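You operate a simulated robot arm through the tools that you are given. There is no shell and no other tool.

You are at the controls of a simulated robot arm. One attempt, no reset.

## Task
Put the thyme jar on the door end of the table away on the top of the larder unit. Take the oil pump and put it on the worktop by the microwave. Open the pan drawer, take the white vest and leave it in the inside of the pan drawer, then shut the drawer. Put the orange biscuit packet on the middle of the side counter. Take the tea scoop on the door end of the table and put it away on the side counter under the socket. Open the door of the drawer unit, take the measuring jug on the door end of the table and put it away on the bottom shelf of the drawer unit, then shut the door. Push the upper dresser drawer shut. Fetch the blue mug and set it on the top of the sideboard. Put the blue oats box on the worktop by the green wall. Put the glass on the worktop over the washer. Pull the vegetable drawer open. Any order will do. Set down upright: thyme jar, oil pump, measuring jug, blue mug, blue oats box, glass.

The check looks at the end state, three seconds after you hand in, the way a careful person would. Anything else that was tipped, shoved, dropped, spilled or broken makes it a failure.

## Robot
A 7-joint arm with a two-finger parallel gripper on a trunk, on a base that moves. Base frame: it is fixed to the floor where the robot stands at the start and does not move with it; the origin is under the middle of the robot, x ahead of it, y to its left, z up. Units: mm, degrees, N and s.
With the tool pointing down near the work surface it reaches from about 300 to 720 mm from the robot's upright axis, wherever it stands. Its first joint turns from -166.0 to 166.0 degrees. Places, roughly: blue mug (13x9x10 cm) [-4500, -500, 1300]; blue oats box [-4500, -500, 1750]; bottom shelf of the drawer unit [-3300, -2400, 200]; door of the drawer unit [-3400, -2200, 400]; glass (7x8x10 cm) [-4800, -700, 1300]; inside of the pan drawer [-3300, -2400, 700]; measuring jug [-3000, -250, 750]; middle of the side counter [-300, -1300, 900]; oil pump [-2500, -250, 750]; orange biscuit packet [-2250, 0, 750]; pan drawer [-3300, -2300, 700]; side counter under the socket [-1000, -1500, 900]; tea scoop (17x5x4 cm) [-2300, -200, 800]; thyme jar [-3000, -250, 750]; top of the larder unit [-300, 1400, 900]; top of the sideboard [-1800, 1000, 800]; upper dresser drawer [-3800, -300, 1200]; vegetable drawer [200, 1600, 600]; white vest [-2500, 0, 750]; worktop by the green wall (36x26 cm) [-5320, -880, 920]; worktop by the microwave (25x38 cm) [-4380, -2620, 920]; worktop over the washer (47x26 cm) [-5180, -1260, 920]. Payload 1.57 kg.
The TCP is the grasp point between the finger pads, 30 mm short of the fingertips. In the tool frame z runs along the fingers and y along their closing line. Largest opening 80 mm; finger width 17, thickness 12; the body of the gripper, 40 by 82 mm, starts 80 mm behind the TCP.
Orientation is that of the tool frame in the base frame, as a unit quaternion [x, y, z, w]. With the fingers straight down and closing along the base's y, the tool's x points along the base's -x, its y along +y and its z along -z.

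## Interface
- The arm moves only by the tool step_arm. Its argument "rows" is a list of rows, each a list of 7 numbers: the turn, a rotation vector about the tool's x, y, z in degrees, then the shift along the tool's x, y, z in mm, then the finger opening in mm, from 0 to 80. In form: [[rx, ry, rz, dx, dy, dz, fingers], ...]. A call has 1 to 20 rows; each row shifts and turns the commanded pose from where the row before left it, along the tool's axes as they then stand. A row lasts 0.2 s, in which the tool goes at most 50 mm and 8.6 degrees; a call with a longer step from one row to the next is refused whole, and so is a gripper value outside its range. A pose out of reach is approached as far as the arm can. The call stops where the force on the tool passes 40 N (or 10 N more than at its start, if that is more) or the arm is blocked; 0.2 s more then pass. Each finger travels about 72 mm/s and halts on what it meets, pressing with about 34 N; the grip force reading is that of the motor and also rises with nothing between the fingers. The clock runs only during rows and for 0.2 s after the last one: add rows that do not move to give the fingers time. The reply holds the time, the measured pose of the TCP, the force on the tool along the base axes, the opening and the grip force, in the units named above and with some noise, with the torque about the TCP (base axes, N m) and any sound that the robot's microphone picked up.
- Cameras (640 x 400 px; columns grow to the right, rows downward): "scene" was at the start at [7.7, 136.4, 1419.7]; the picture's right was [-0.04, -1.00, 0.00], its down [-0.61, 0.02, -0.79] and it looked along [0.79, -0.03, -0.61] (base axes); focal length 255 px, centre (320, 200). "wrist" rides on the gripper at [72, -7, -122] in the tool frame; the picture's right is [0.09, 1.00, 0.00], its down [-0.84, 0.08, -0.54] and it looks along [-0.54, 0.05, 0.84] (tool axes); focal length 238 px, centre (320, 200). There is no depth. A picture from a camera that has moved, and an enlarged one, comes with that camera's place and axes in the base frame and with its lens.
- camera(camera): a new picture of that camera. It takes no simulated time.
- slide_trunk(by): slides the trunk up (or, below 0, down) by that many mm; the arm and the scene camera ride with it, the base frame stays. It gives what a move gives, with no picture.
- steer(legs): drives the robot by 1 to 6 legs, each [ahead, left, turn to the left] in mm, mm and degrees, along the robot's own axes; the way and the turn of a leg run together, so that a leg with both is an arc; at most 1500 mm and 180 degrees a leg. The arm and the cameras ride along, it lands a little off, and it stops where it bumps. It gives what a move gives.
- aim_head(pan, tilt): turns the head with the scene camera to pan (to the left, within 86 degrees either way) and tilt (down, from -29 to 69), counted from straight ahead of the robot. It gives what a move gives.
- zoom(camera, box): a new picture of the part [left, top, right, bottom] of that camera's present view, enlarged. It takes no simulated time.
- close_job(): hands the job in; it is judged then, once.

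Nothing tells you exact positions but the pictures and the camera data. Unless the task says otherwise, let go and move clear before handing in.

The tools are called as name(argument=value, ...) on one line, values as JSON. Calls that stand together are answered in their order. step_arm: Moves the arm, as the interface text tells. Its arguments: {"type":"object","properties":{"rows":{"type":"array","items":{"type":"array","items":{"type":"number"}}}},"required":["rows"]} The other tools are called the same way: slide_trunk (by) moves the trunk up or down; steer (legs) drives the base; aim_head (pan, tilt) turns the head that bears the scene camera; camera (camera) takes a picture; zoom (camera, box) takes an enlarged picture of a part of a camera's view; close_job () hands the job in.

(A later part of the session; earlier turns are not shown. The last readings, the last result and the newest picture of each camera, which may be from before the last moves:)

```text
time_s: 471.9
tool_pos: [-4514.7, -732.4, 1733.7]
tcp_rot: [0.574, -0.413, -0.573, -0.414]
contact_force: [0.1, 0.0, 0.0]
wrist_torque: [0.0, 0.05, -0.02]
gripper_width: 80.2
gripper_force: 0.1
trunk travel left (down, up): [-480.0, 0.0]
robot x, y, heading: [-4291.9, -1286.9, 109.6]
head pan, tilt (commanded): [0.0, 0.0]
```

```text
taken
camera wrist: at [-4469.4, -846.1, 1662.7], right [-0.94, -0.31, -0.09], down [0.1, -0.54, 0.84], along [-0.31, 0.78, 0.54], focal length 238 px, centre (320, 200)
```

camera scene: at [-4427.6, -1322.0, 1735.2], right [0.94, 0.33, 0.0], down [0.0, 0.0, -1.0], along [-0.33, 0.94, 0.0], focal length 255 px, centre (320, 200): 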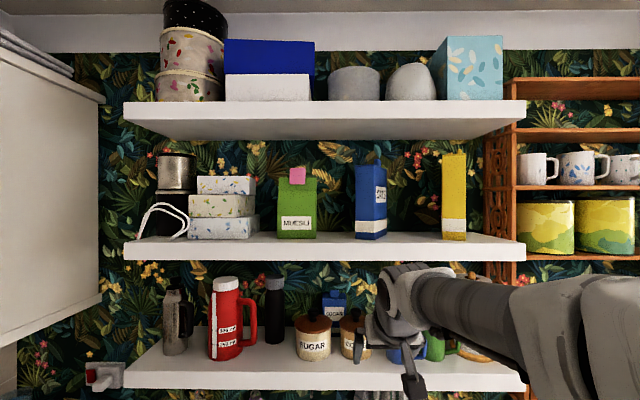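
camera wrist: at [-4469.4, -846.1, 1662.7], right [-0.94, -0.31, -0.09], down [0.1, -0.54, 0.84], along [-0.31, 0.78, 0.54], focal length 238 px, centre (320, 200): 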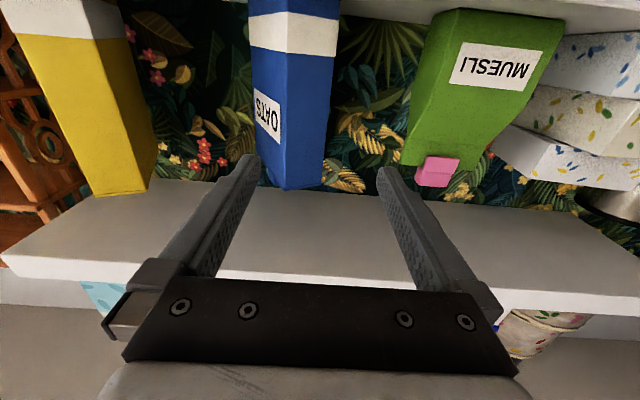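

step_arm(rows=[[0, 0, 0, 0, 0, -40, 80], [0, 0, 0, 0, 0, -40, 80], [0, 0, 0, 0, 0, -30, 80], [0, 0, 0, 0, 0, 0, 80]])

steer(legs=[[0, 0, -22.5]])

steer(legs=[[150, 302, 0]])

camera(camera="wrist")

camera(camera="scene")

```text
time_s: 472.9
tool_pos: [-4480.7, -837.0, 1734.1]
tcp_rot: [0.573, -0.414, -0.573, -0.413]
contact_force: [0.6, 0.0, -0.5]
wrist_torque: [0.0, -0.03, -0.01]
gripper_width: 80.1
gripper_force: 0.0
trunk travel left (down, up): [-480.0, 0.0]
robot x, y, heading: [-4294.1, -1283.4, 109.4]
head pan, tilt (commanded): [0.0, 0.0]
```

```text
time_s: 474.8
tool_pos: [-4294.1, -798.8, 1734.9]
tcp_rot: [-0.482, 0.519, 0.481, 0.517]
contact_force: [0.1, -0.7, 0.3]
wrist_torque: [0.0, -0.02, -0.03]
gripper_width: 79.9
gripper_force: 0.1
trunk travel left (down, up): [-480.0, 0.0]
robot x, y, heading: [-4292.6, -1282.1, 86.9]
head pan, tilt (commanded): [0.0, 0.0]
```

```text
time_s: 477.7
tool_pos: [-4590.0, -629.1, 1734.4]
tcp_rot: [-0.481, 0.519, 0.481, 0.518]
contact_force: [0.4, 0.3, 0.8]
wrist_torque: [0.0, 0.03, -0.05]
gripper_width: 79.9
gripper_force: 0.1
trunk travel left (down, up): [-480.0, 0.0]
robot x, y, heading: [-4590.3, -1112.6, 86.8]
head pan, tilt (commanded): [0.0, 0.0]
```

```text
taken
camera wrist: at [-4592.9, -751.1, 1663.0], right [-0.99, 0.07, -0.09], down [-0.12, -0.53, 0.84], along [0.01, 0.84, 0.54], focal length 238 px, centre (320, 200)
```

wrist: 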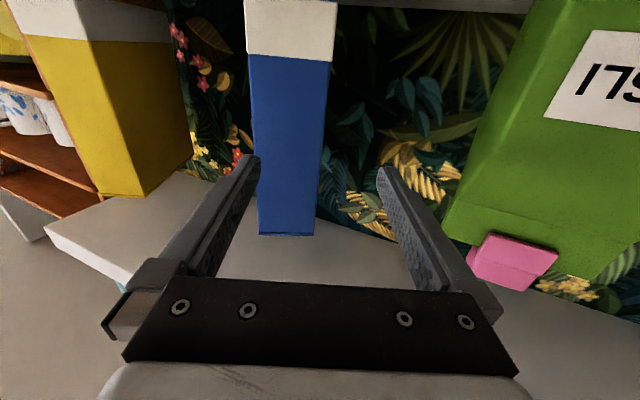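

```text
taken
camera scene: at [-4729.0, -1097.1, 1735.3], right [1.0, -0.06, 0.0], down [0.0, 0.0, -1.0], along [0.06, 1.0, 0.0], focal length 255 px, centre (320, 200)
```

scene: 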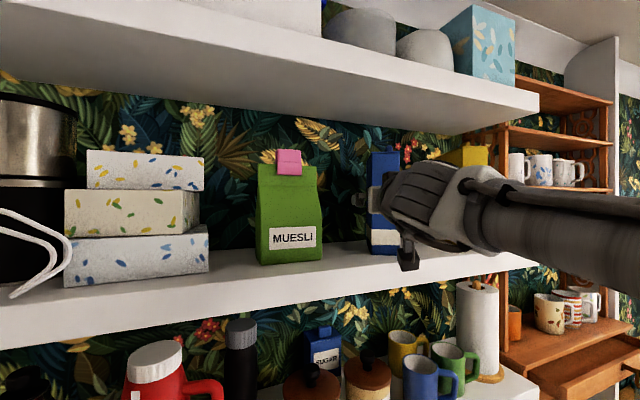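

step_arm(rows=[[6.7, 0, 0, 0, 0, 0, 80], [0, 0, 0, 0, -13, 0, 80], [0, 0, 0, 0, 0, 0, 80]])

camera(camera="wrist")

```text
time_s: 478.5
tool_pos: [-4577.5, -631.2, 1735.3]
tcp_rot: [-0.45, 0.546, 0.45, 0.545]
contact_force: [0.1, -0.8, 0.3]
wrist_torque: [0.0, 0.0, 0.01]
gripper_width: 80.2
gripper_force: 0.0
trunk travel left (down, up): [-480.0, 0.0]
robot x, y, heading: [-4595.9, -1111.8, 86.8]
head pan, tilt (commanded): [0.0, 0.0]
```

```text
taken
camera wrist: at [-4594.1, -752.4, 1663.5], right [-0.98, 0.19, -0.09], down [-0.18, -0.52, 0.84], along [0.11, 0.84, 0.54], focal length 238 px, centre (320, 200)
```

wrist: 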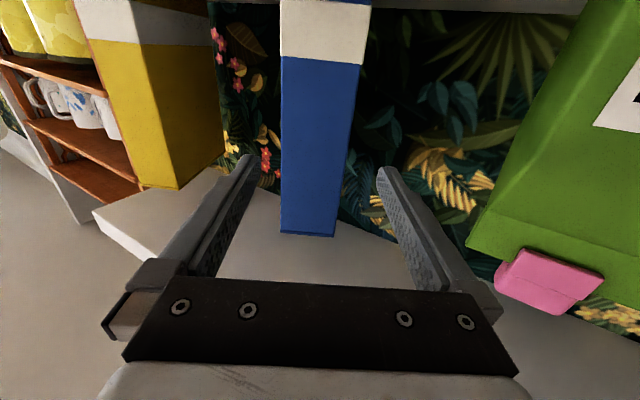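

step_arm(rows=[[0, 0, 0, 0, -3.5, 30, 80], [0, 0, 0, 0, 0, 25, 80], [0, 0, 0, 0, 0, 0, 80]])

camera(camera="wrist")

zoom(camera="scene", box=[250, 100, 500, 290])

```text
time_s: 479.3
tool_pos: [-4565.6, -577.7, 1734.8]
tcp_rot: [-0.45, 0.546, 0.45, 0.545]
contact_force: [-0.1, -0.2, -1.4]
wrist_torque: [-0.01, 0.04, 0.0]
gripper_width: 80.0
gripper_force: 0.0
trunk travel left (down, up): [-480.0, 0.0]
robot x, y, heading: [-4589.6, -1112.5, 86.7]
head pan, tilt (commanded): [0.0, 0.0]
```

```text
taken
camera wrist: at [-4580.6, -699.9, 1663.6], right [-0.98, 0.19, -0.09], down [-0.18, -0.52, 0.84], along [0.11, 0.83, 0.54], focal length 238 px, centre (320, 200)
```

wrist: 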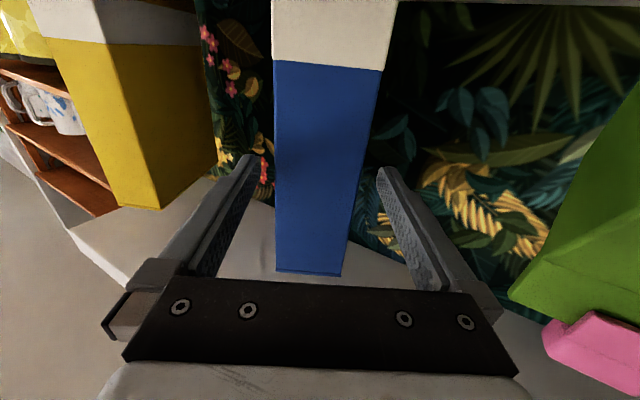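

```text
2.11 times, centred on (375, 195) of scene
camera zoom: at [-4728.6, -1097.5, 1735.3], right [1.0, -0.06, 0.0], down [0.0, 0.0, -1.0], along [0.06, 1.0, 0.0], focal length 538 px, centre (204, 210)
```

zoom: 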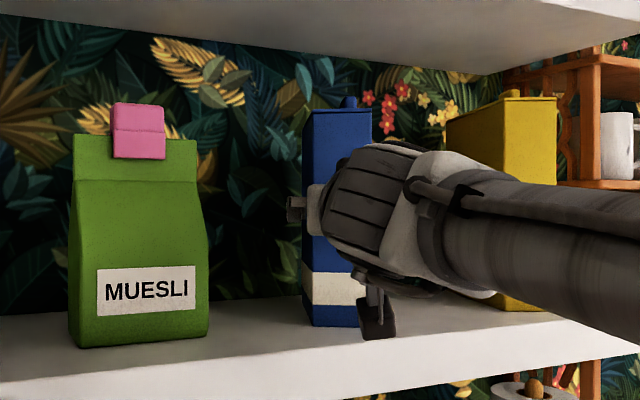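

step_arm(rows=[[0, 0, 0, 0, -2, 20, 80], [0, 0, 0, 0, 0, 20, 80], [0, 0, 0, 0, 0, 0, 80]])

camera(camera="wrist")

```text
time_s: 480.1
tool_pos: [-4555.1, -539.8, 1735.0]
tcp_rot: [-0.45, 0.547, 0.45, 0.545]
contact_force: [-0.2, 0.1, 0.5]
wrist_torque: [-0.01, 0.01, -0.03]
gripper_width: 80.2
gripper_force: 0.2
trunk travel left (down, up): [-480.0, 0.0]
robot x, y, heading: [-4588.0, -1115.1, 86.8]
head pan, tilt (commanded): [0.0, 0.0]
```

```text
taken
camera wrist: at [-4571.0, -660.5, 1664.1], right [-0.98, 0.19, -0.09], down [-0.18, -0.52, 0.84], along [0.11, 0.83, 0.54], focal length 238 px, centre (320, 200)
```

wrist: 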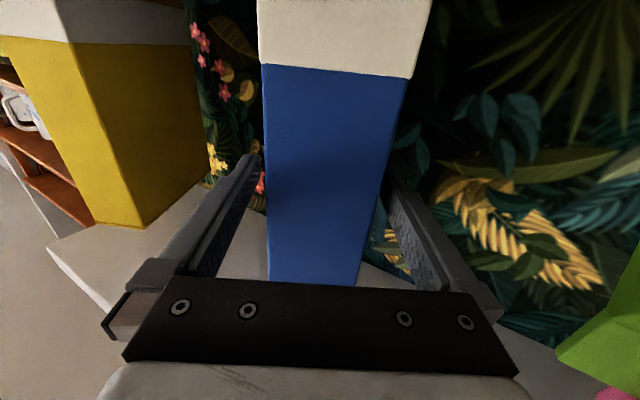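

step_arm(rows=[[0, 0, 0, 0, 2, 15, 80], [0, 0, 0, 0, 0, 15, 80], [0, 0, 0, 0, 0, 14, 80], [0, 0, 0, 0, 0, 0, 80]])

camera(camera="wrist")

zoom(camera="scene", box=[250, 100, 500, 290])

```text
time_s: 481.1
tool_pos: [-4547.7, -496.1, 1734.8]
tcp_rot: [-0.45, 0.546, 0.45, 0.545]
contact_force: [0.2, 0.3, 0.2]
wrist_torque: [0.0, 0.01, 0.02]
gripper_width: 80.2
gripper_force: 0.1
trunk travel left (down, up): [-480.0, 0.0]
robot x, y, heading: [-4588.2, -1113.0, 86.7]
head pan, tilt (commanded): [0.0, 0.0]
```

```text
taken
camera wrist: at [-4564.6, -616.3, 1663.2], right [-0.98, 0.19, -0.09], down [-0.18, -0.52, 0.84], along [0.11, 0.83, 0.54], focal length 238 px, centre (320, 200)
```

wrist: 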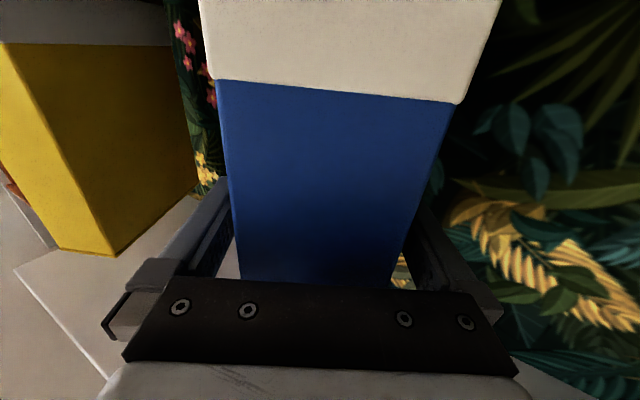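

```text
2.11 times, centred on (375, 195) of scene
camera zoom: at [-4728.7, -1097.4, 1735.3], right [1.0, -0.06, 0.0], down [0.0, 0.0, -1.0], along [0.06, 1.0, 0.0], focal length 538 px, centre (204, 210)
```

zoom: 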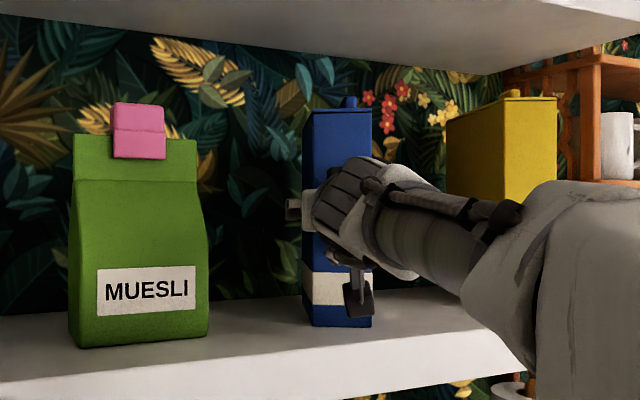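

step_arm(rows=[[0, 0, 0, 0, 0, 0, 74], [0, 0, 0, 0, 0, 0, 66], [0, 0, 0, 0, 0, 0, 45], [0, 0, 0, 0, 0, 0, 45], [0, 0, 0, 0, 0, 0, 45]])

step_arm(rows=[[0, 0, 0, -5, 0, 0, 45], [0, 0, 0, -10, 0, 0, 45], [0, 0, 0, -10, 0, 0, 45], [0, 0, 0, 0, 0, 0, 45]])

zoom(camera="scene", box=[250, 100, 500, 290])

```text
time_s: 482.3
tool_pos: [-4549.2, -495.1, 1733.3]
tcp_rot: [-0.45, 0.547, 0.449, 0.545]
contact_force: [-0.7, 0.0, 0.4]
wrist_torque: [0.03, -0.03, -0.09]
gripper_width: 59.7
gripper_force: 34.2
trunk travel left (down, up): [-480.0, 0.0]
robot x, y, heading: [-4590.0, -1111.5, 86.6]
head pan, tilt (commanded): [0.0, 0.0]
```

```text
time_s: 483.3
tool_pos: [-4549.3, -492.9, 1759.8]
tcp_rot: [-0.45, 0.546, 0.45, 0.545]
contact_force: [0.9, -0.3, -3.6]
wrist_torque: [-0.05, 0.01, -0.01]
gripper_width: 59.8
gripper_force: 34.1
trunk travel left (down, up): [-480.0, 0.0]
robot x, y, heading: [-4590.9, -1112.6, 86.7]
head pan, tilt (commanded): [0.0, 0.0]
```

```text
2.11 times, centred on (375, 195) of scene
camera zoom: at [-4728.7, -1096.8, 1735.3], right [1.0, -0.06, 0.0], down [0.0, 0.0, -1.0], along [0.06, 1.0, 0.0], focal length 538 px, centre (204, 210)
```

zoom: 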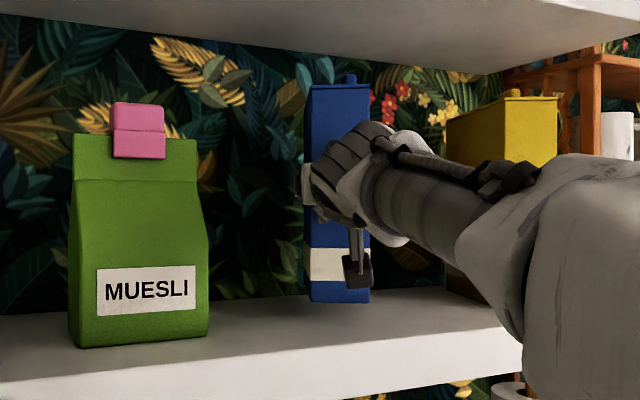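

steer(legs=[[-300, 0, 0]])

camera(camera="scene")

camera(camera="wrist")

```text
time_s: 485.9
tool_pos: [-4566.4, -799.2, 1759.8]
tcp_rot: [-0.451, 0.546, 0.45, 0.544]
contact_force: [-0.1, -0.9, -4.8]
wrist_torque: [-0.06, 0.0, -0.01]
gripper_width: 59.3
gripper_force: 34.4
trunk travel left (down, up): [-480.0, 0.0]
robot x, y, heading: [-4607.3, -1421.1, 87.2]
head pan, tilt (commanded): [0.0, 0.0]
```

```text
taken
camera scene: at [-4745.5, -1401.9, 1735.3], right [1.0, -0.05, 0.0], down [0.0, 0.0, -1.0], along [0.05, 1.0, 0.0], focal length 255 px, centre (320, 200)
```

scene: 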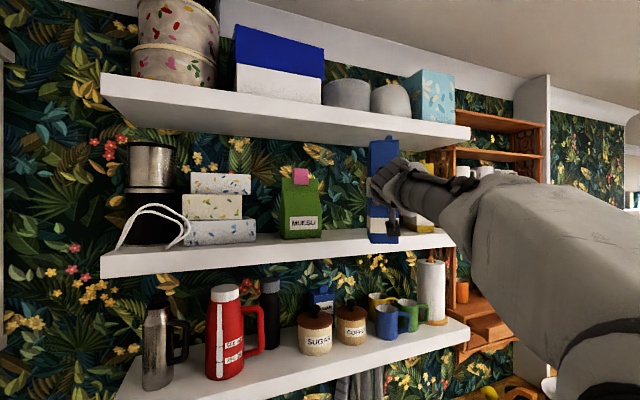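

```text
taken
camera wrist: at [-4582.4, -919.9, 1688.2], right [-0.98, 0.19, -0.09], down [-0.18, -0.52, 0.84], along [0.11, 0.84, 0.54], focal length 238 px, centre (320, 200)
```

wrist: 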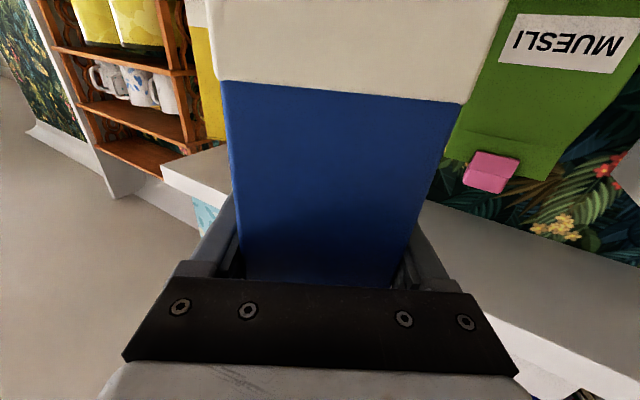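

steer(legs=[[-60, -220, 0]])

step_arm(rows=[[0, 0, 0, 48, 0, 0, 45], [0, 0, 0, 48, 0, 0, 45], [0, 0, 0, 48, 0, 0, 45], [0, 0, 0, 48, 0, 0, 45], [0, 0, 0, 48, 0, 0, 45], [0, 0, 0, 48, 0, 0, 45]])

slide_trunk(by=-380)

steer(legs=[[0, 0, 84]])

aim_head(pan=0, tilt=30)

camera(camera="scene")

camera(camera="wrist")

```text
time_s: 488.1
tool_pos: [-4355.4, -869.8, 1758.1]
tcp_rot: [-0.452, 0.545, 0.451, 0.543]
contact_force: [0.6, 0.0, -5.5]
wrist_torque: [-0.05, 0.01, 0.05]
gripper_width: 59.5
gripper_force: 34.2
trunk travel left (down, up): [-480.0, 0.0]
robot x, y, heading: [-4396.8, -1489.9, 87.2]
head pan, tilt (commanded): [0.0, 0.0]
```

```text
time_s: 489.5
tool_pos: [-4358.6, -868.6, 1472.3]
tcp_rot: [-0.452, 0.544, 0.452, 0.543]
contact_force: [-0.4, 0.3, -4.4]
wrist_torque: [-0.09, 0.05, 0.02]
gripper_width: 59.4
gripper_force: 33.8
trunk travel left (down, up): [-480.0, 0.0]
robot x, y, heading: [-4393.9, -1492.3, 87.1]
head pan, tilt (commanded): [0.0, 0.0]
```

```text
time_s: 493.2
tool_pos: [-4359.1, -870.0, 1092.4]
tcp_rot: [-0.452, 0.545, 0.451, 0.543]
contact_force: [-0.4, 0.0, -4.5]
wrist_torque: [-0.04, 0.02, -0.01]
gripper_width: 59.6
gripper_force: 33.4
trunk travel left (down, up): [-100.0, 380.0]
robot x, y, heading: [-4394.6, -1488.4, 87.2]
head pan, tilt (commanded): [0.0, 0.0]
```

```text
time_s: 498.4
tool_pos: [-5006.6, -1380.2, 1093.6]
tcp_rot: [0.699, -0.108, -0.698, -0.108]
contact_force: [-0.2, 0.3, -4.6]
wrist_torque: [-0.01, -0.09, 0.0]
gripper_width: 59.8
gripper_force: 34.4
trunk travel left (down, up): [-100.0, 380.0]
robot x, y, heading: [-4389.5, -1489.9, 170.2]
head pan, tilt (commanded): [0.0, 0.0]
```

```text
time_s: 499.3
tool_pos: [-5006.7, -1378.8, 1092.4]
tcp_rot: [0.699, -0.108, -0.698, -0.108]
contact_force: [0.0, 0.2, -4.3]
wrist_torque: [0.02, -0.04, -0.02]
gripper_width: 59.6
gripper_force: 34.6
trunk travel left (down, up): [-100.0, 380.0]
robot x, y, heading: [-4394.1, -1491.0, 170.2]
head pan, tilt (commanded): [0.0, 30.0]
```

```text
taken
camera scene: at [-4427.3, -1626.2, 1307.0], right [0.17, 0.99, 0.0], down [0.49, -0.08, -0.87], along [-0.85, 0.15, -0.5], focal length 255 px, centre (320, 200)
```

scene: 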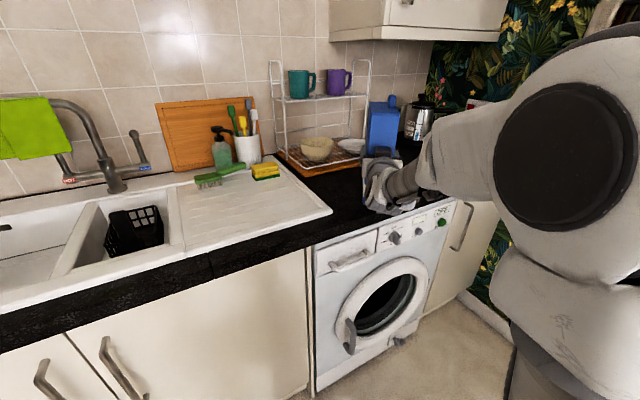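

```text
taken
camera wrist: at [-4887.1, -1409.4, 1021.2], right [-0.3, -0.95, -0.09], down [0.49, -0.24, 0.84], along [-0.82, 0.21, 0.54], focal length 238 px, centre (320, 200)
```

wrist: 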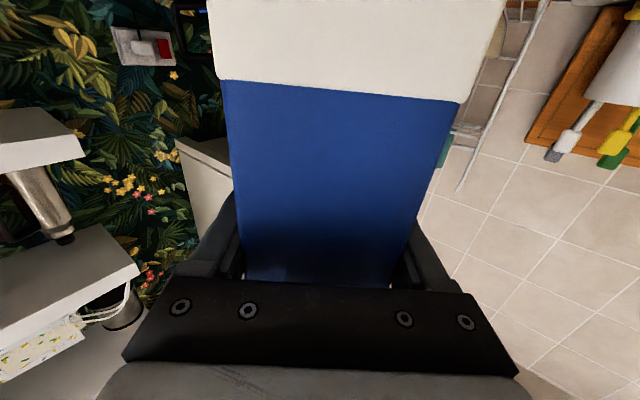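

I must keep clear of the glass on the counter and of the lower shelf, so I take a detour: away from the counter, sideways, then in. First I lower the box slightly.

slide_trunk(by=-25)

steer(legs=[[-105, -58, 0]])

steer(legs=[[214, -386, 0]])

camera(camera="scene")

camera(camera="wrist")

```text
time_s: 500.0
tool_pos: [-5005.5, -1378.4, 1067.3]
tcp_rot: [0.699, -0.109, -0.698, -0.108]
contact_force: [0.4, -0.1, -3.6]
wrist_torque: [-0.02, -0.07, -0.01]
gripper_width: 59.7
gripper_force: 33.7
trunk travel left (down, up): [-75.0, 405.0]
robot x, y, heading: [-4393.8, -1486.7, 170.2]
head pan, tilt (commanded): [0.0, 30.0]
```

```text
time_s: 501.4
tool_pos: [-4894.4, -1341.4, 1066.9]
tcp_rot: [0.7, -0.107, -0.698, -0.106]
contact_force: [0.5, 0.4, -4.4]
wrist_torque: [-0.02, -0.04, 0.01]
gripper_width: 59.8
gripper_force: 34.2
trunk travel left (down, up): [-75.0, 405.0]
robot x, y, heading: [-4281.1, -1455.1, 170.3]
head pan, tilt (commanded): [0.0, 30.0]
```

```text
time_s: 504.8
tool_pos: [-5041.9, -926.6, 1068.3]
tcp_rot: [0.7, -0.108, -0.698, -0.108]
contact_force: [-0.7, 0.1, -4.2]
wrist_torque: [-0.04, -0.06, 0.01]
gripper_width: 59.5
gripper_force: 33.9
trunk travel left (down, up): [-75.0, 405.0]
robot x, y, heading: [-4430.5, -1039.1, 170.0]
head pan, tilt (commanded): [0.0, 30.0]
```

```text
taken
camera scene: at [-4463.3, -1174.8, 1281.9], right [0.17, 0.99, 0.0], down [0.49, -0.09, -0.87], along [-0.85, 0.15, -0.5], focal length 255 px, centre (320, 200)
```

scene: 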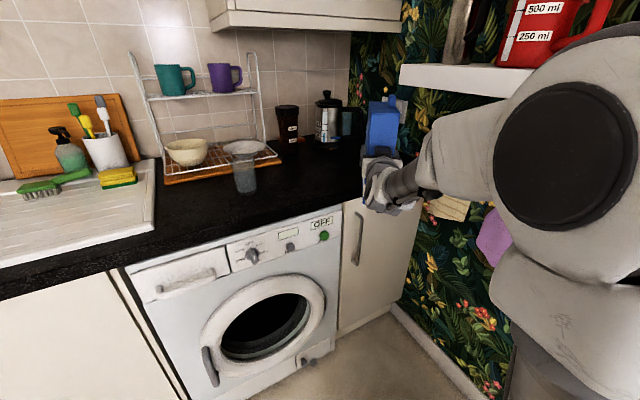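

```text
taken
camera wrist: at [-4922.9, -957.6, 996.1], right [-0.3, -0.95, -0.09], down [0.49, -0.24, 0.84], along [-0.82, 0.21, 0.54], focal length 238 px, centre (320, 200)
```

wrist: 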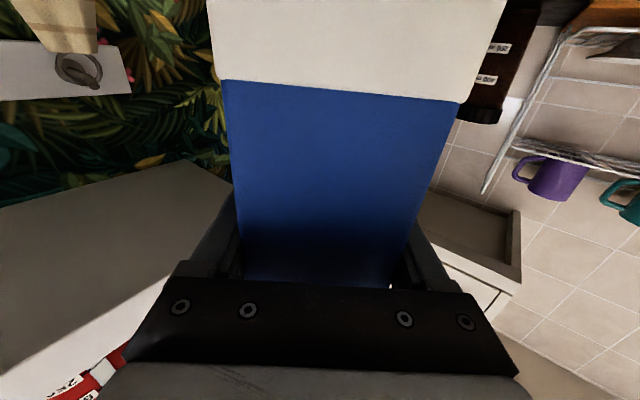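

steer(legs=[[215, 40, 0]])

camera(camera="scene")

camera(camera="wrist")

```text
time_s: 506.8
tool_pos: [-5258.7, -931.0, 1068.2]
tcp_rot: [0.7, -0.108, -0.697, -0.108]
contact_force: [-0.2, 0.4, -5.1]
wrist_torque: [-0.01, -0.05, -0.02]
gripper_width: 59.8
gripper_force: 33.7
trunk travel left (down, up): [-75.0, 405.0]
robot x, y, heading: [-4649.1, -1044.1, 170.2]
head pan, tilt (commanded): [0.0, 30.0]
```

```text
taken
camera scene: at [-4681.0, -1178.3, 1281.9], right [0.17, 0.99, 0.0], down [0.49, -0.09, -0.87], along [-0.85, 0.15, -0.5], focal length 255 px, centre (320, 200)
```

scene: 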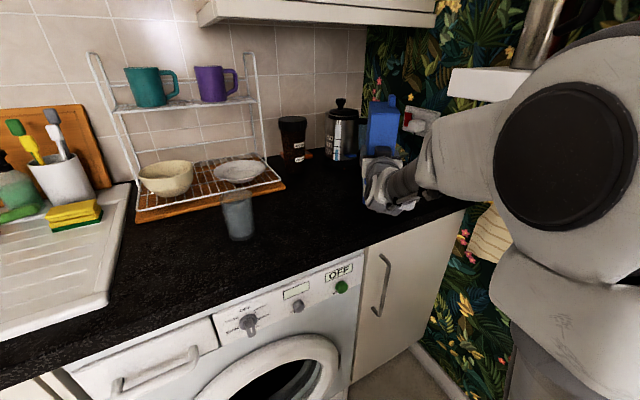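

```text
taken
camera wrist: at [-5140.8, -961.5, 996.1], right [-0.3, -0.95, -0.09], down [0.49, -0.24, 0.84], along [-0.82, 0.21, 0.54], focal length 238 px, centre (320, 200)
```

wrist: 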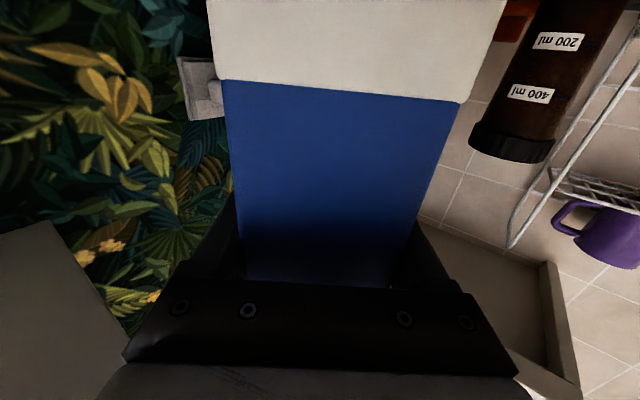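

step_arm(rows=[[0, 0, 0, 12, 0, 0, 45], [0, 0, 0, 10, 0, 0, 45], [0, 0, 0, 4, 0, 0, 45], [0, 0, 0, 0, 0, 0, 45]])

step_arm(rows=[[0, 0, 0, 3, 0, 0, 45], [0, 0, 0, 2, 0, 0, 45], [0, 0, 0, 0, 0, 0, 45]])

step_arm(rows=[[0, 0, 0, 2, 0, 0, 45], [0, 0, 0, 2, 0, 0, 45], [0, 0, 0, 0, 0, 0, 45]])

```text
time_s: 507.8
tool_pos: [-5260.6, -930.5, 1041.1]
tcp_rot: [0.7, -0.108, -0.697, -0.107]
contact_force: [-0.3, 0.2, -4.5]
wrist_torque: [0.0, -0.05, 0.01]
gripper_width: 59.4
gripper_force: 33.9
trunk travel left (down, up): [-75.0, 405.0]
robot x, y, heading: [-4647.8, -1042.0, 170.1]
head pan, tilt (commanded): [0.0, 30.0]
```

```text
time_s: 508.6
tool_pos: [-5260.1, -930.7, 1036.9]
tcp_rot: [0.7, -0.108, -0.698, -0.107]
contact_force: [-0.2, -0.2, -4.3]
wrist_torque: [-0.03, -0.08, -0.03]
gripper_width: 59.6
gripper_force: 33.7
trunk travel left (down, up): [-75.0, 405.0]
robot x, y, heading: [-4648.9, -1042.9, 170.2]
head pan, tilt (commanded): [0.0, 30.0]
```

```text
time_s: 509.4
tool_pos: [-5259.3, -930.8, 1031.5]
tcp_rot: [0.7, -0.108, -0.698, -0.107]
contact_force: [-0.5, -0.1, -4.5]
wrist_torque: [-0.03, -0.05, 0.02]
gripper_width: 59.9
gripper_force: 33.7
trunk travel left (down, up): [-75.0, 405.0]
robot x, y, heading: [-4650.1, -1042.1, 170.3]
head pan, tilt (commanded): [0.0, 30.0]
```

step_arm(rows=[[0, 0, 0, 2, 0, 0, 45], [0, 0, 0, 2, 0, 0, 45], [0, 0, 0, 0, 0, 0, 45]])

step_arm(rows=[[0, 0, 0, 2, 0, 0, 45], [0, 0, 0, 2, 0, 0, 45], [0, 0, 0, 0, 0, 0, 45]])

step_arm(rows=[[0, 0, 0, 2, 0, 0, 45], [0, 0, 0, 2, 0, 0, 45], [0, 0, 0, 0, 0, 0, 45]])

```text
time_s: 510.2
tool_pos: [-5258.6, -930.9, 1030.8]
tcp_rot: [-0.698, 0.108, 0.699, 0.108]
contact_force: [1.8, 0.0, 4.2]
wrist_torque: [0.25, 0.5, 0.02]
gripper_width: 59.5
gripper_force: 34.1
trunk travel left (down, up): [-75.0, 405.0]
robot x, y, heading: [-4646.3, -1043.5, 170.6]
head pan, tilt (commanded): [0.0, 30.0]
```

```text
time_s: 511.0
tool_pos: [-5258.2, -932.0, 1030.2]
tcp_rot: [-0.696, 0.108, 0.702, 0.108]
contact_force: [-7.0, -0.1, 29.3]
wrist_torque: [-0.3, -0.89, -0.14]
gripper_width: 59.9
gripper_force: 33.8
trunk travel left (down, up): [-75.0, 405.0]
robot x, y, heading: [-4648.1, -1041.2, 170.3]
head pan, tilt (commanded): [0.0, 30.0]
```

```text
time_s: 511.8
tool_pos: [-5258.3, -929.0, 1026.6]
tcp_rot: [-0.695, 0.108, 0.702, 0.108]
contact_force: [2.9, -1.9, 32.5]
wrist_torque: [-0.16, -0.59, 0.03]
gripper_width: 59.8
gripper_force: 34.3
trunk travel left (down, up): [-75.0, 405.0]
robot x, y, heading: [-4648.6, -1047.4, 170.0]
head pan, tilt (commanded): [0.0, 30.0]
```

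step_arm(rows=[[0, 0, 0, -4, 0, 0, 45], [0, 0, 0, -2, 0, 0, 45], [0, 0, 0, 0, 0, 0, 45]])

camera(camera="scene")

```text
time_s: 512.6
tool_pos: [-5258.8, -929.6, 1025.6]
tcp_rot: [0.699, -0.108, -0.698, -0.108]
contact_force: [-1.7, -0.3, 11.9]
wrist_torque: [0.26, 1.0, -0.09]
gripper_width: 59.8
gripper_force: 34.4
trunk travel left (down, up): [-75.0, 405.0]
robot x, y, heading: [-4651.4, -1042.1, 169.9]
head pan, tilt (commanded): [0.0, 30.0]
```

```text
taken
camera scene: at [-4680.1, -1178.5, 1281.8], right [0.17, 0.99, 0.0], down [0.49, -0.08, -0.87], along [-0.85, 0.15, -0.5], focal length 255 px, centre (320, 200)
```

scene: 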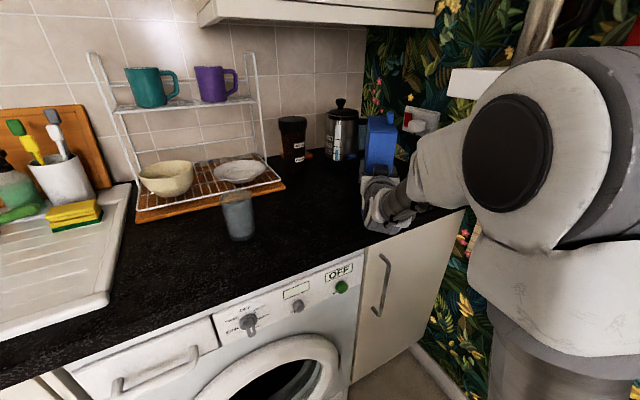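

step_arm(rows=[[0, 0, 0, -2, 0, 0, 45], [0, 0, 0, 0, 0, 0, 45]])

step_arm(rows=[[0, 0, 0, 0, 0, 0, 64], [0, 0, 0, 0, 0, 0, 70], [0, 0, 0, 0, 0, 0, 78], [0, 0, 0, 0, 0, 0, 78]])

camera(camera="wrist")

```text
time_s: 513.2
tool_pos: [-5258.5, -930.6, 1026.0]
tcp_rot: [0.702, -0.109, -0.696, -0.108]
contact_force: [3.1, 0.4, 0.8]
wrist_torque: [0.18, 0.12, -0.11]
gripper_width: 59.4
gripper_force: 33.7
trunk travel left (down, up): [-75.0, 405.0]
robot x, y, heading: [-4648.1, -1040.8, 170.4]
head pan, tilt (commanded): [0.0, 30.0]
```

```text
time_s: 514.2
tool_pos: [-5259.9, -929.3, 1029.2]
tcp_rot: [0.7, -0.108, -0.698, -0.107]
contact_force: [0.7, 0.4, 0.7]
wrist_torque: [-0.01, -0.01, 0.0]
gripper_width: 77.7
gripper_force: 0.1
trunk travel left (down, up): [-75.0, 405.0]
robot x, y, heading: [-4646.1, -1040.4, 170.2]
head pan, tilt (commanded): [0.0, 30.0]
```

```text
taken
camera wrist: at [-5140.7, -961.6, 957.3], right [-0.3, -0.95, -0.09], down [0.49, -0.24, 0.84], along [-0.82, 0.21, 0.54], focal length 238 px, centre (320, 200)
```

wrist: 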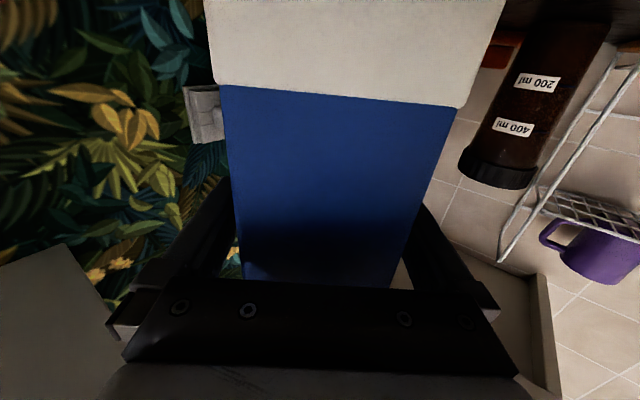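

step_arm(rows=[[0, 0, 0, 0, 0, -20, 80], [0, 0, 0, 0, 0, -30, 80], [0, 0, 0, 0, 0, -40, 80], [0, 0, 0, 0, 0, -40, 80], [0, 0, 0, 0, 0, 0, 80]])

camera(camera="wrist")

camera(camera="scene")

```text
time_s: 515.4
tool_pos: [-5136.1, -970.0, 1027.8]
tcp_rot: [0.7, -0.109, -0.697, -0.108]
contact_force: [-0.6, -0.3, 1.0]
wrist_torque: [-0.03, -0.01, 0.0]
gripper_width: 80.0
gripper_force: 0.0
trunk travel left (down, up): [-75.0, 405.0]
robot x, y, heading: [-4648.1, -1043.9, 170.4]
head pan, tilt (commanded): [0.0, 30.0]
```

```text
taken
camera wrist: at [-5016.7, -1001.9, 956.9], right [-0.3, -0.95, -0.09], down [0.49, -0.24, 0.84], along [-0.82, 0.21, 0.54], focal length 238 px, centre (320, 200)
```

wrist: 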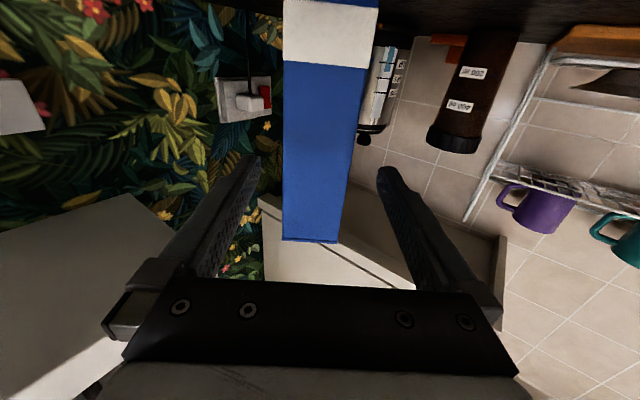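

```text
taken
camera scene: at [-4680.8, -1178.4, 1281.9], right [0.17, 0.99, 0.0], down [0.49, -0.09, -0.87], along [-0.85, 0.15, -0.5], focal length 255 px, centre (320, 200)
```

scene: 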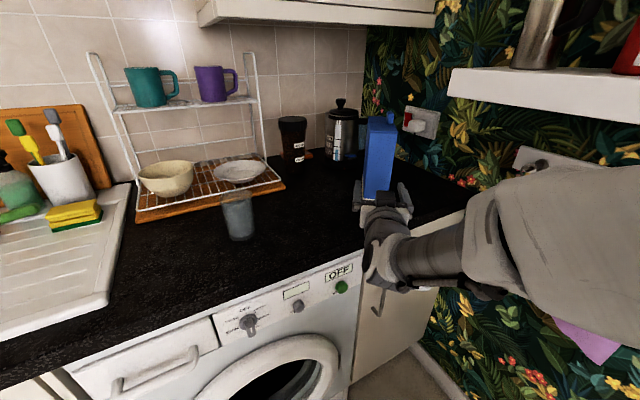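

The OATS box stands by the green wall. Next I back off and look at the dresser drawer and the mug.

steer(legs=[[-350, 0, 0], [0, 300, 0], [0, 0, -61]])

slide_trunk(by=330)

aim_head(pan=-15, tilt=20)

camera(camera="scene")

```text
time_s: 524.3
tool_pos: [-4532.8, -943.4, 1028.0]
tcp_rot: [0.552, -0.445, -0.549, -0.443]
contact_force: [-0.1, 0.3, 0.1]
wrist_torque: [-0.01, -0.01, 0.01]
gripper_width: 79.9
gripper_force: 0.0
trunk travel left (down, up): [-75.0, 405.0]
robot x, y, heading: [-4355.5, -1399.7, 110.0]
head pan, tilt (commanded): [0.0, 30.0]
```

```text
time_s: 527.5
tool_pos: [-4532.5, -942.9, 1358.4]
tcp_rot: [0.551, -0.445, -0.549, -0.443]
contact_force: [0.1, 0.6, -0.6]
wrist_torque: [0.0, 0.02, -0.02]
gripper_width: 80.0
gripper_force: 0.0
trunk travel left (down, up): [-405.0, 75.0]
robot x, y, heading: [-4353.1, -1402.5, 109.8]
head pan, tilt (commanded): [0.0, 30.0]
```

```text
time_s: 528.3
tool_pos: [-4534.5, -943.6, 1358.4]
tcp_rot: [0.551, -0.445, -0.549, -0.443]
contact_force: [-0.1, -0.5, 0.9]
wrist_torque: [-0.06, 0.0, 0.01]
gripper_width: 80.0
gripper_force: 0.2
trunk travel left (down, up): [-405.0, 75.0]
robot x, y, heading: [-4351.1, -1402.1, 109.7]
head pan, tilt (commanded): [-15.0, 20.0]
```

```text
taken
camera scene: at [-4464.1, -1432.3, 1628.0], right [1.0, 0.09, 0.0], down [0.03, -0.34, -0.94], along [-0.08, 0.94, -0.34], focal length 255 px, centre (320, 200)
```

scene: 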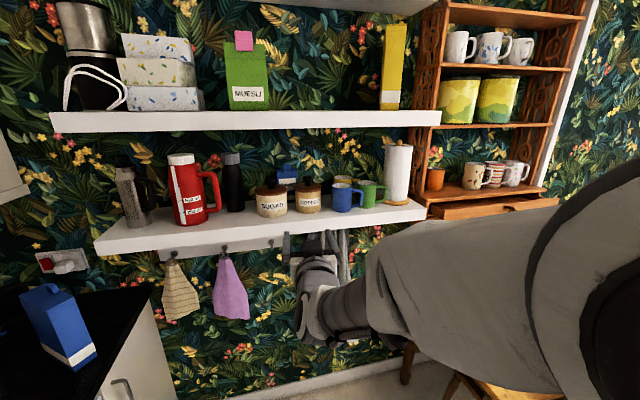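

steer(legs=[[0, -189, 0], [0, 0, -60]])

steer(legs=[[130, 250, 0]])

aim_head(pan=5, tilt=25)

camera(camera="scene")

camera(camera="wrist")

```text
time_s: 533.9
tool_pos: [-3862.6, -959.0, 1358.2]
tcp_rot: [-0.248, 0.664, 0.247, 0.661]
contact_force: [-0.2, 0.6, 0.3]
wrist_torque: [0.0, 0.01, 0.01]
gripper_width: 79.8
gripper_force: 0.0
trunk travel left (down, up): [-405.0, 75.0]
robot x, y, heading: [-4184.7, -1337.0, 48.8]
head pan, tilt (commanded): [-15.0, 20.0]
```

```text
time_s: 536.4
tool_pos: [-3967.8, -692.6, 1358.1]
tcp_rot: [-0.249, 0.663, 0.248, 0.661]
contact_force: [0.3, 0.0, -0.4]
wrist_torque: [0.02, 0.0, -0.03]
gripper_width: 79.9
gripper_force: 0.1
trunk travel left (down, up): [-405.0, 75.0]
robot x, y, heading: [-4281.4, -1072.2, 48.9]
head pan, tilt (commanded): [-15.0, 20.0]
```

```text
time_s: 537.3
tool_pos: [-3967.9, -693.0, 1358.9]
tcp_rot: [-0.248, 0.663, 0.247, 0.661]
contact_force: [-0.7, -0.2, 0.2]
wrist_torque: [0.0, 0.0, 0.04]
gripper_width: 80.0
gripper_force: 0.0
trunk travel left (down, up): [-405.0, 75.0]
robot x, y, heading: [-4287.5, -1071.8, 48.8]
head pan, tilt (commanded): [5.0, 25.0]
```

```text
taken
camera scene: at [-4384.4, -966.7, 1619.9], right [0.81, -0.59, 0.0], down [-0.25, -0.34, -0.91], along [0.53, 0.73, -0.42], focal length 255 px, centre (320, 200)
```

scene: 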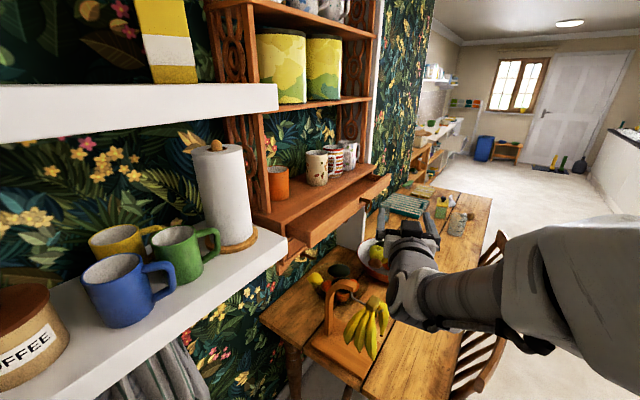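

```text
taken
camera wrist: at [-4055.1, -778.3, 1287.0], right [-0.66, 0.75, -0.09], down [-0.46, -0.3, 0.84], along [0.6, 0.59, 0.54], focal length 238 px, centre (320, 200)
```

wrist: 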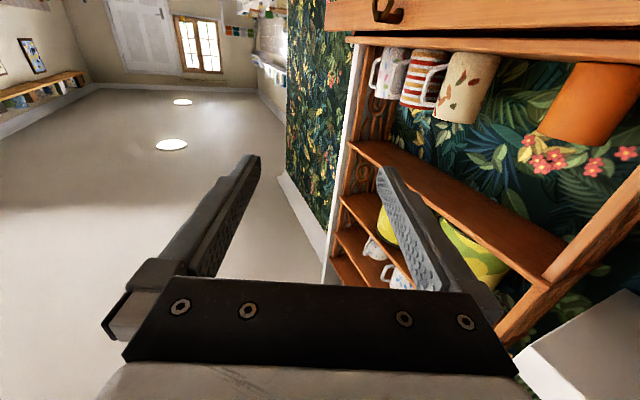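

zoom(camera="scene", box=[240, 130, 420, 290])

zoom(camera="scene", box=[50, 180, 260, 340])

```text
2.50 times, centred on (330, 210) of scene
camera zoom: at [-4384.4, -966.7, 1619.9], right [0.81, -0.59, 0.0], down [-0.25, -0.34, -0.91], along [0.53, 0.73, -0.42], focal length 638 px, centre (295, 175)
```

zoom: 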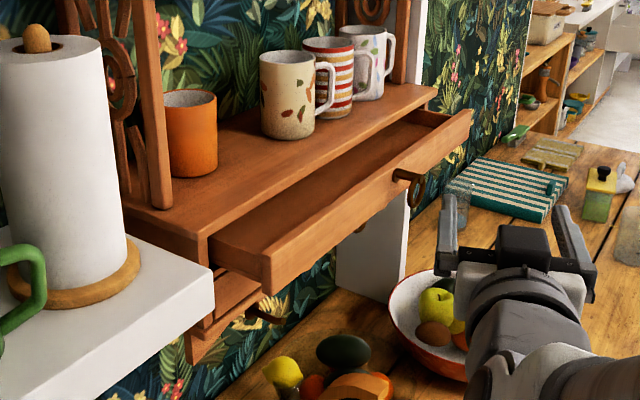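

```text
2.50 times, centred on (155, 260) of scene
camera zoom: at [-4384.4, -966.7, 1619.9], right [0.81, -0.59, 0.0], down [-0.25, -0.34, -0.91], along [0.53, 0.73, -0.42], focal length 638 px, centre (732, 50)
```

zoom: 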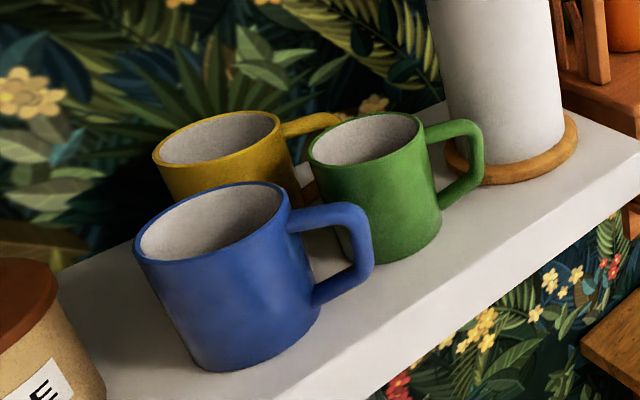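

step_arm(rows=[[-7.7, 0, 0, 0, 0, 0, 0], [-7.7, 0, 0, 0, 0, 0, 0], [-7.6, 0, 0, 0, 0, 0, 0], [0, 0, 0, 29, 7.6, 38, 0], [0, 0, 0, 29, 7.6, 38, 0], [0, 0, 0, 29, 7.6, 38, 0], [0, 0, 0, 29, 7.6, 38, 0], [0, 0, 0, 29, 7.6, 38, 0], [0, 0, 0, 0, 0, 0, 0]])

zoom(camera="scene", box=[240, 130, 420, 290])

camera(camera="wrist")

```text
time_s: 539.3
tool_pos: [-3921.3, -504.0, 1215.9]
tcp_rot: [-0.376, 0.6, 0.376, 0.598]
contact_force: [-1.1, 0.3, 0.5]
wrist_torque: [0.01, -0.01, 0.02]
gripper_width: 0.1
gripper_force: 21.3
trunk travel left (down, up): [-405.0, 75.0]
robot x, y, heading: [-4279.0, -1072.2, 48.7]
head pan, tilt (commanded): [5.0, 25.0]
```

```text
2.50 times, centred on (330, 210) of scene
camera zoom: at [-4384.4, -966.5, 1619.9], right [0.81, -0.59, 0.0], down [-0.25, -0.34, -0.91], along [0.53, 0.73, -0.42], focal length 638 px, centre (295, 175)
```

zoom: 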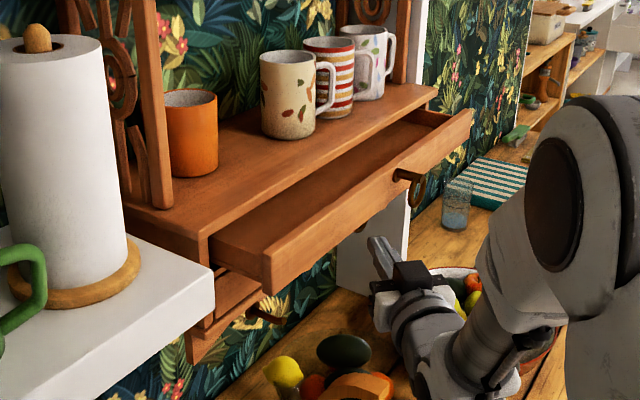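

```text
taken
camera wrist: at [-3967.2, -616.7, 1143.2], right [-0.9, 0.43, -0.09], down [-0.3, -0.45, 0.84], along [0.32, 0.78, 0.54], focal length 238 px, centre (320, 200)
```

wrist: 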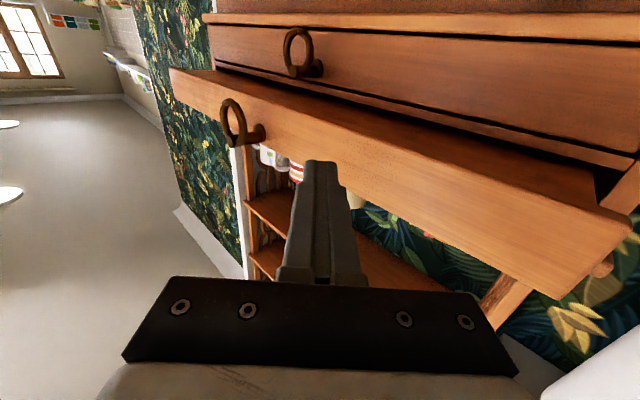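

step_arm(rows=[[0, 0, 0, 0, 14.1, 14.1, 0], [0, 0, 0, 0, 14.1, 14.1, 0], [0, 0, 0, 0, 14.1, 14.1, 0], [0, 0, 0, 0, 0, 0, 0]])

zoom(camera="scene", box=[240, 130, 420, 290])

camera(camera="wrist")

```text
time_s: 540.3
tool_pos: [-3938.2, -447.3, 1213.4]
tcp_rot: [-0.376, 0.599, 0.376, 0.598]
contact_force: [0.0, 0.2, 0.5]
wrist_torque: [-0.01, 0.02, -0.06]
gripper_width: 0.1
gripper_force: 21.7
trunk travel left (down, up): [-405.0, 75.0]
robot x, y, heading: [-4281.3, -1074.0, 48.8]
head pan, tilt (commanded): [5.0, 25.0]
```

```text
2.50 times, centred on (330, 210) of scene
camera zoom: at [-4384.5, -966.6, 1619.9], right [0.81, -0.59, 0.0], down [-0.25, -0.34, -0.91], along [0.53, 0.73, -0.42], focal length 638 px, centre (295, 175)
```

zoom: 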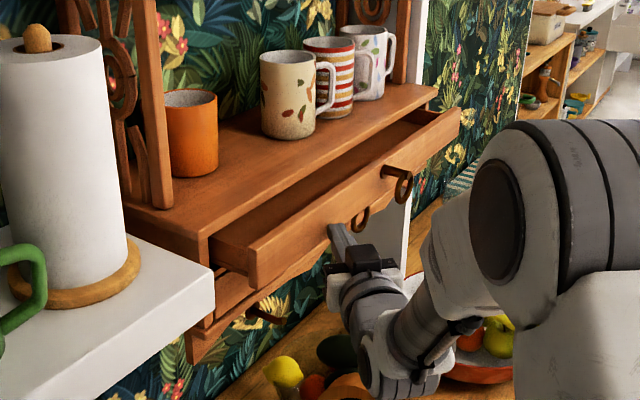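

```text
taken
camera wrist: at [-3985.6, -560.9, 1142.0], right [-0.9, 0.43, -0.09], down [-0.3, -0.45, 0.84], along [0.32, 0.78, 0.54], focal length 238 px, centre (320, 200)
```

wrist: 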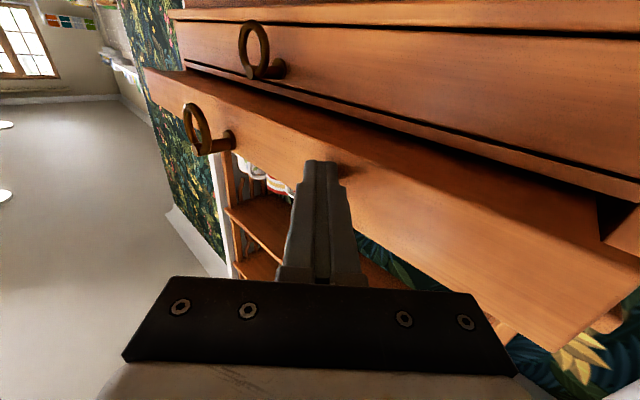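

step_arm(rows=[[0, 0, 0, 0, 14.1, 14.1, 0], [0, 0, 0, 0, 14.1, 14.1, 0], [0, 0, 0, 0, 14.1, 14.1, 0], [0, 0, 0, 0, 0, 0, 0]])

zoom(camera="scene", box=[240, 130, 420, 290])

```text
time_s: 541.3
tool_pos: [-3960.1, -391.3, 1212.3]
tcp_rot: [-0.376, 0.6, 0.376, 0.598]
contact_force: [0.7, -0.8, 0.4]
wrist_torque: [0.01, 0.04, 0.02]
gripper_width: 0.0
gripper_force: 21.3
trunk travel left (down, up): [-405.0, 75.0]
robot x, y, heading: [-4277.9, -1072.6, 49.0]
head pan, tilt (commanded): [5.0, 25.0]
```

```text
2.50 times, centred on (330, 210) of scene
camera zoom: at [-4384.5, -966.6, 1619.9], right [0.81, -0.59, 0.0], down [-0.25, -0.34, -0.91], along [0.53, 0.73, -0.42], focal length 638 px, centre (295, 175)
```

zoom: 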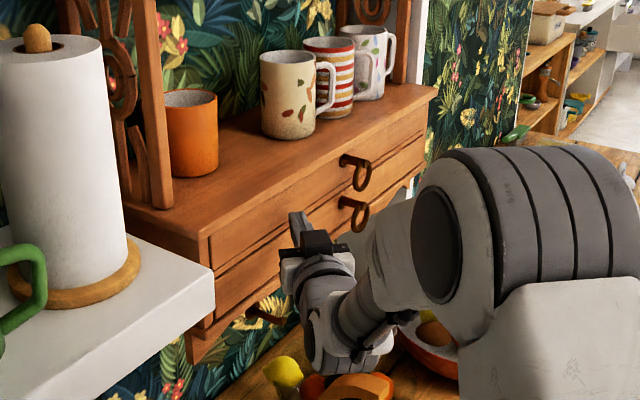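

step_arm(rows=[[0, 0, 0, 0, 7, 7, 0], [0, 0, 0, 0, 7, 7, 0], [0, 0, 0, 0, 0, 0, 0]])

step_arm(rows=[[0, 0, 0, 0, 5, 5, 0], [0, 0, 0, 0, 5, 5, 0], [0, 0, 0, 0, 0, 0, 0]])

zoom(camera="scene", box=[240, 130, 420, 290])

```text
time_s: 541.9
tool_pos: [-3961.5, -382.9, 1212.1]
tcp_rot: [-0.373, 0.603, 0.373, 0.599]
contact_force: [-11.0, -27.8, 5.1]
wrist_torque: [0.22, -0.04, 0.2]
gripper_width: 0.1
gripper_force: 20.9
trunk travel left (down, up): [-405.0, 75.0]
robot x, y, heading: [-4281.4, -1073.3, 48.9]
head pan, tilt (commanded): [5.0, 25.0]
stopped in row 3: the force on the tool passed its limit at 44 N (the readings are from after the stop); the commanded pose is now the measured one
```

```text
time_s: 542.2
tool_pos: [-3960.3, -382.5, 1213.1]
tcp_rot: [-0.373, 0.603, 0.372, 0.6]
contact_force: [-12.6, -29.4, 7.2]
wrist_torque: [0.24, -0.03, 0.25]
gripper_width: 0.0
gripper_force: 21.0
trunk travel left (down, up): [-405.0, 75.0]
robot x, y, heading: [-4281.9, -1075.9, 48.7]
head pan, tilt (commanded): [5.0, 25.0]
stopped in row 1: the force on the tool passed its limit at 45 N (the readings are from after the stop); the commanded pose is now the measured one
```

```text
2.50 times, centred on (330, 210) of scene
camera zoom: at [-4386.9, -972.9, 1620.2], right [0.81, -0.59, 0.0], down [-0.25, -0.34, -0.91], along [0.54, 0.73, -0.42], focal length 638 px, centre (295, 175)
```

zoom: 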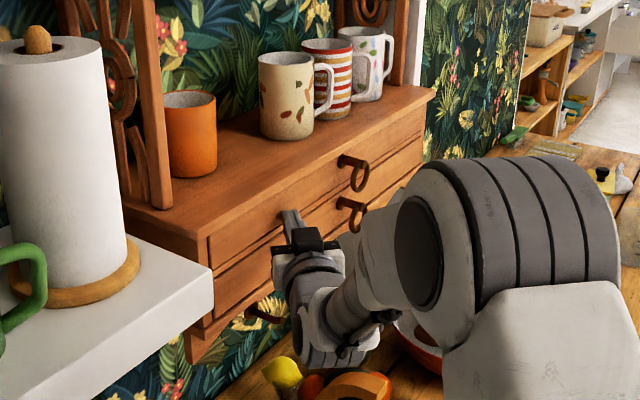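

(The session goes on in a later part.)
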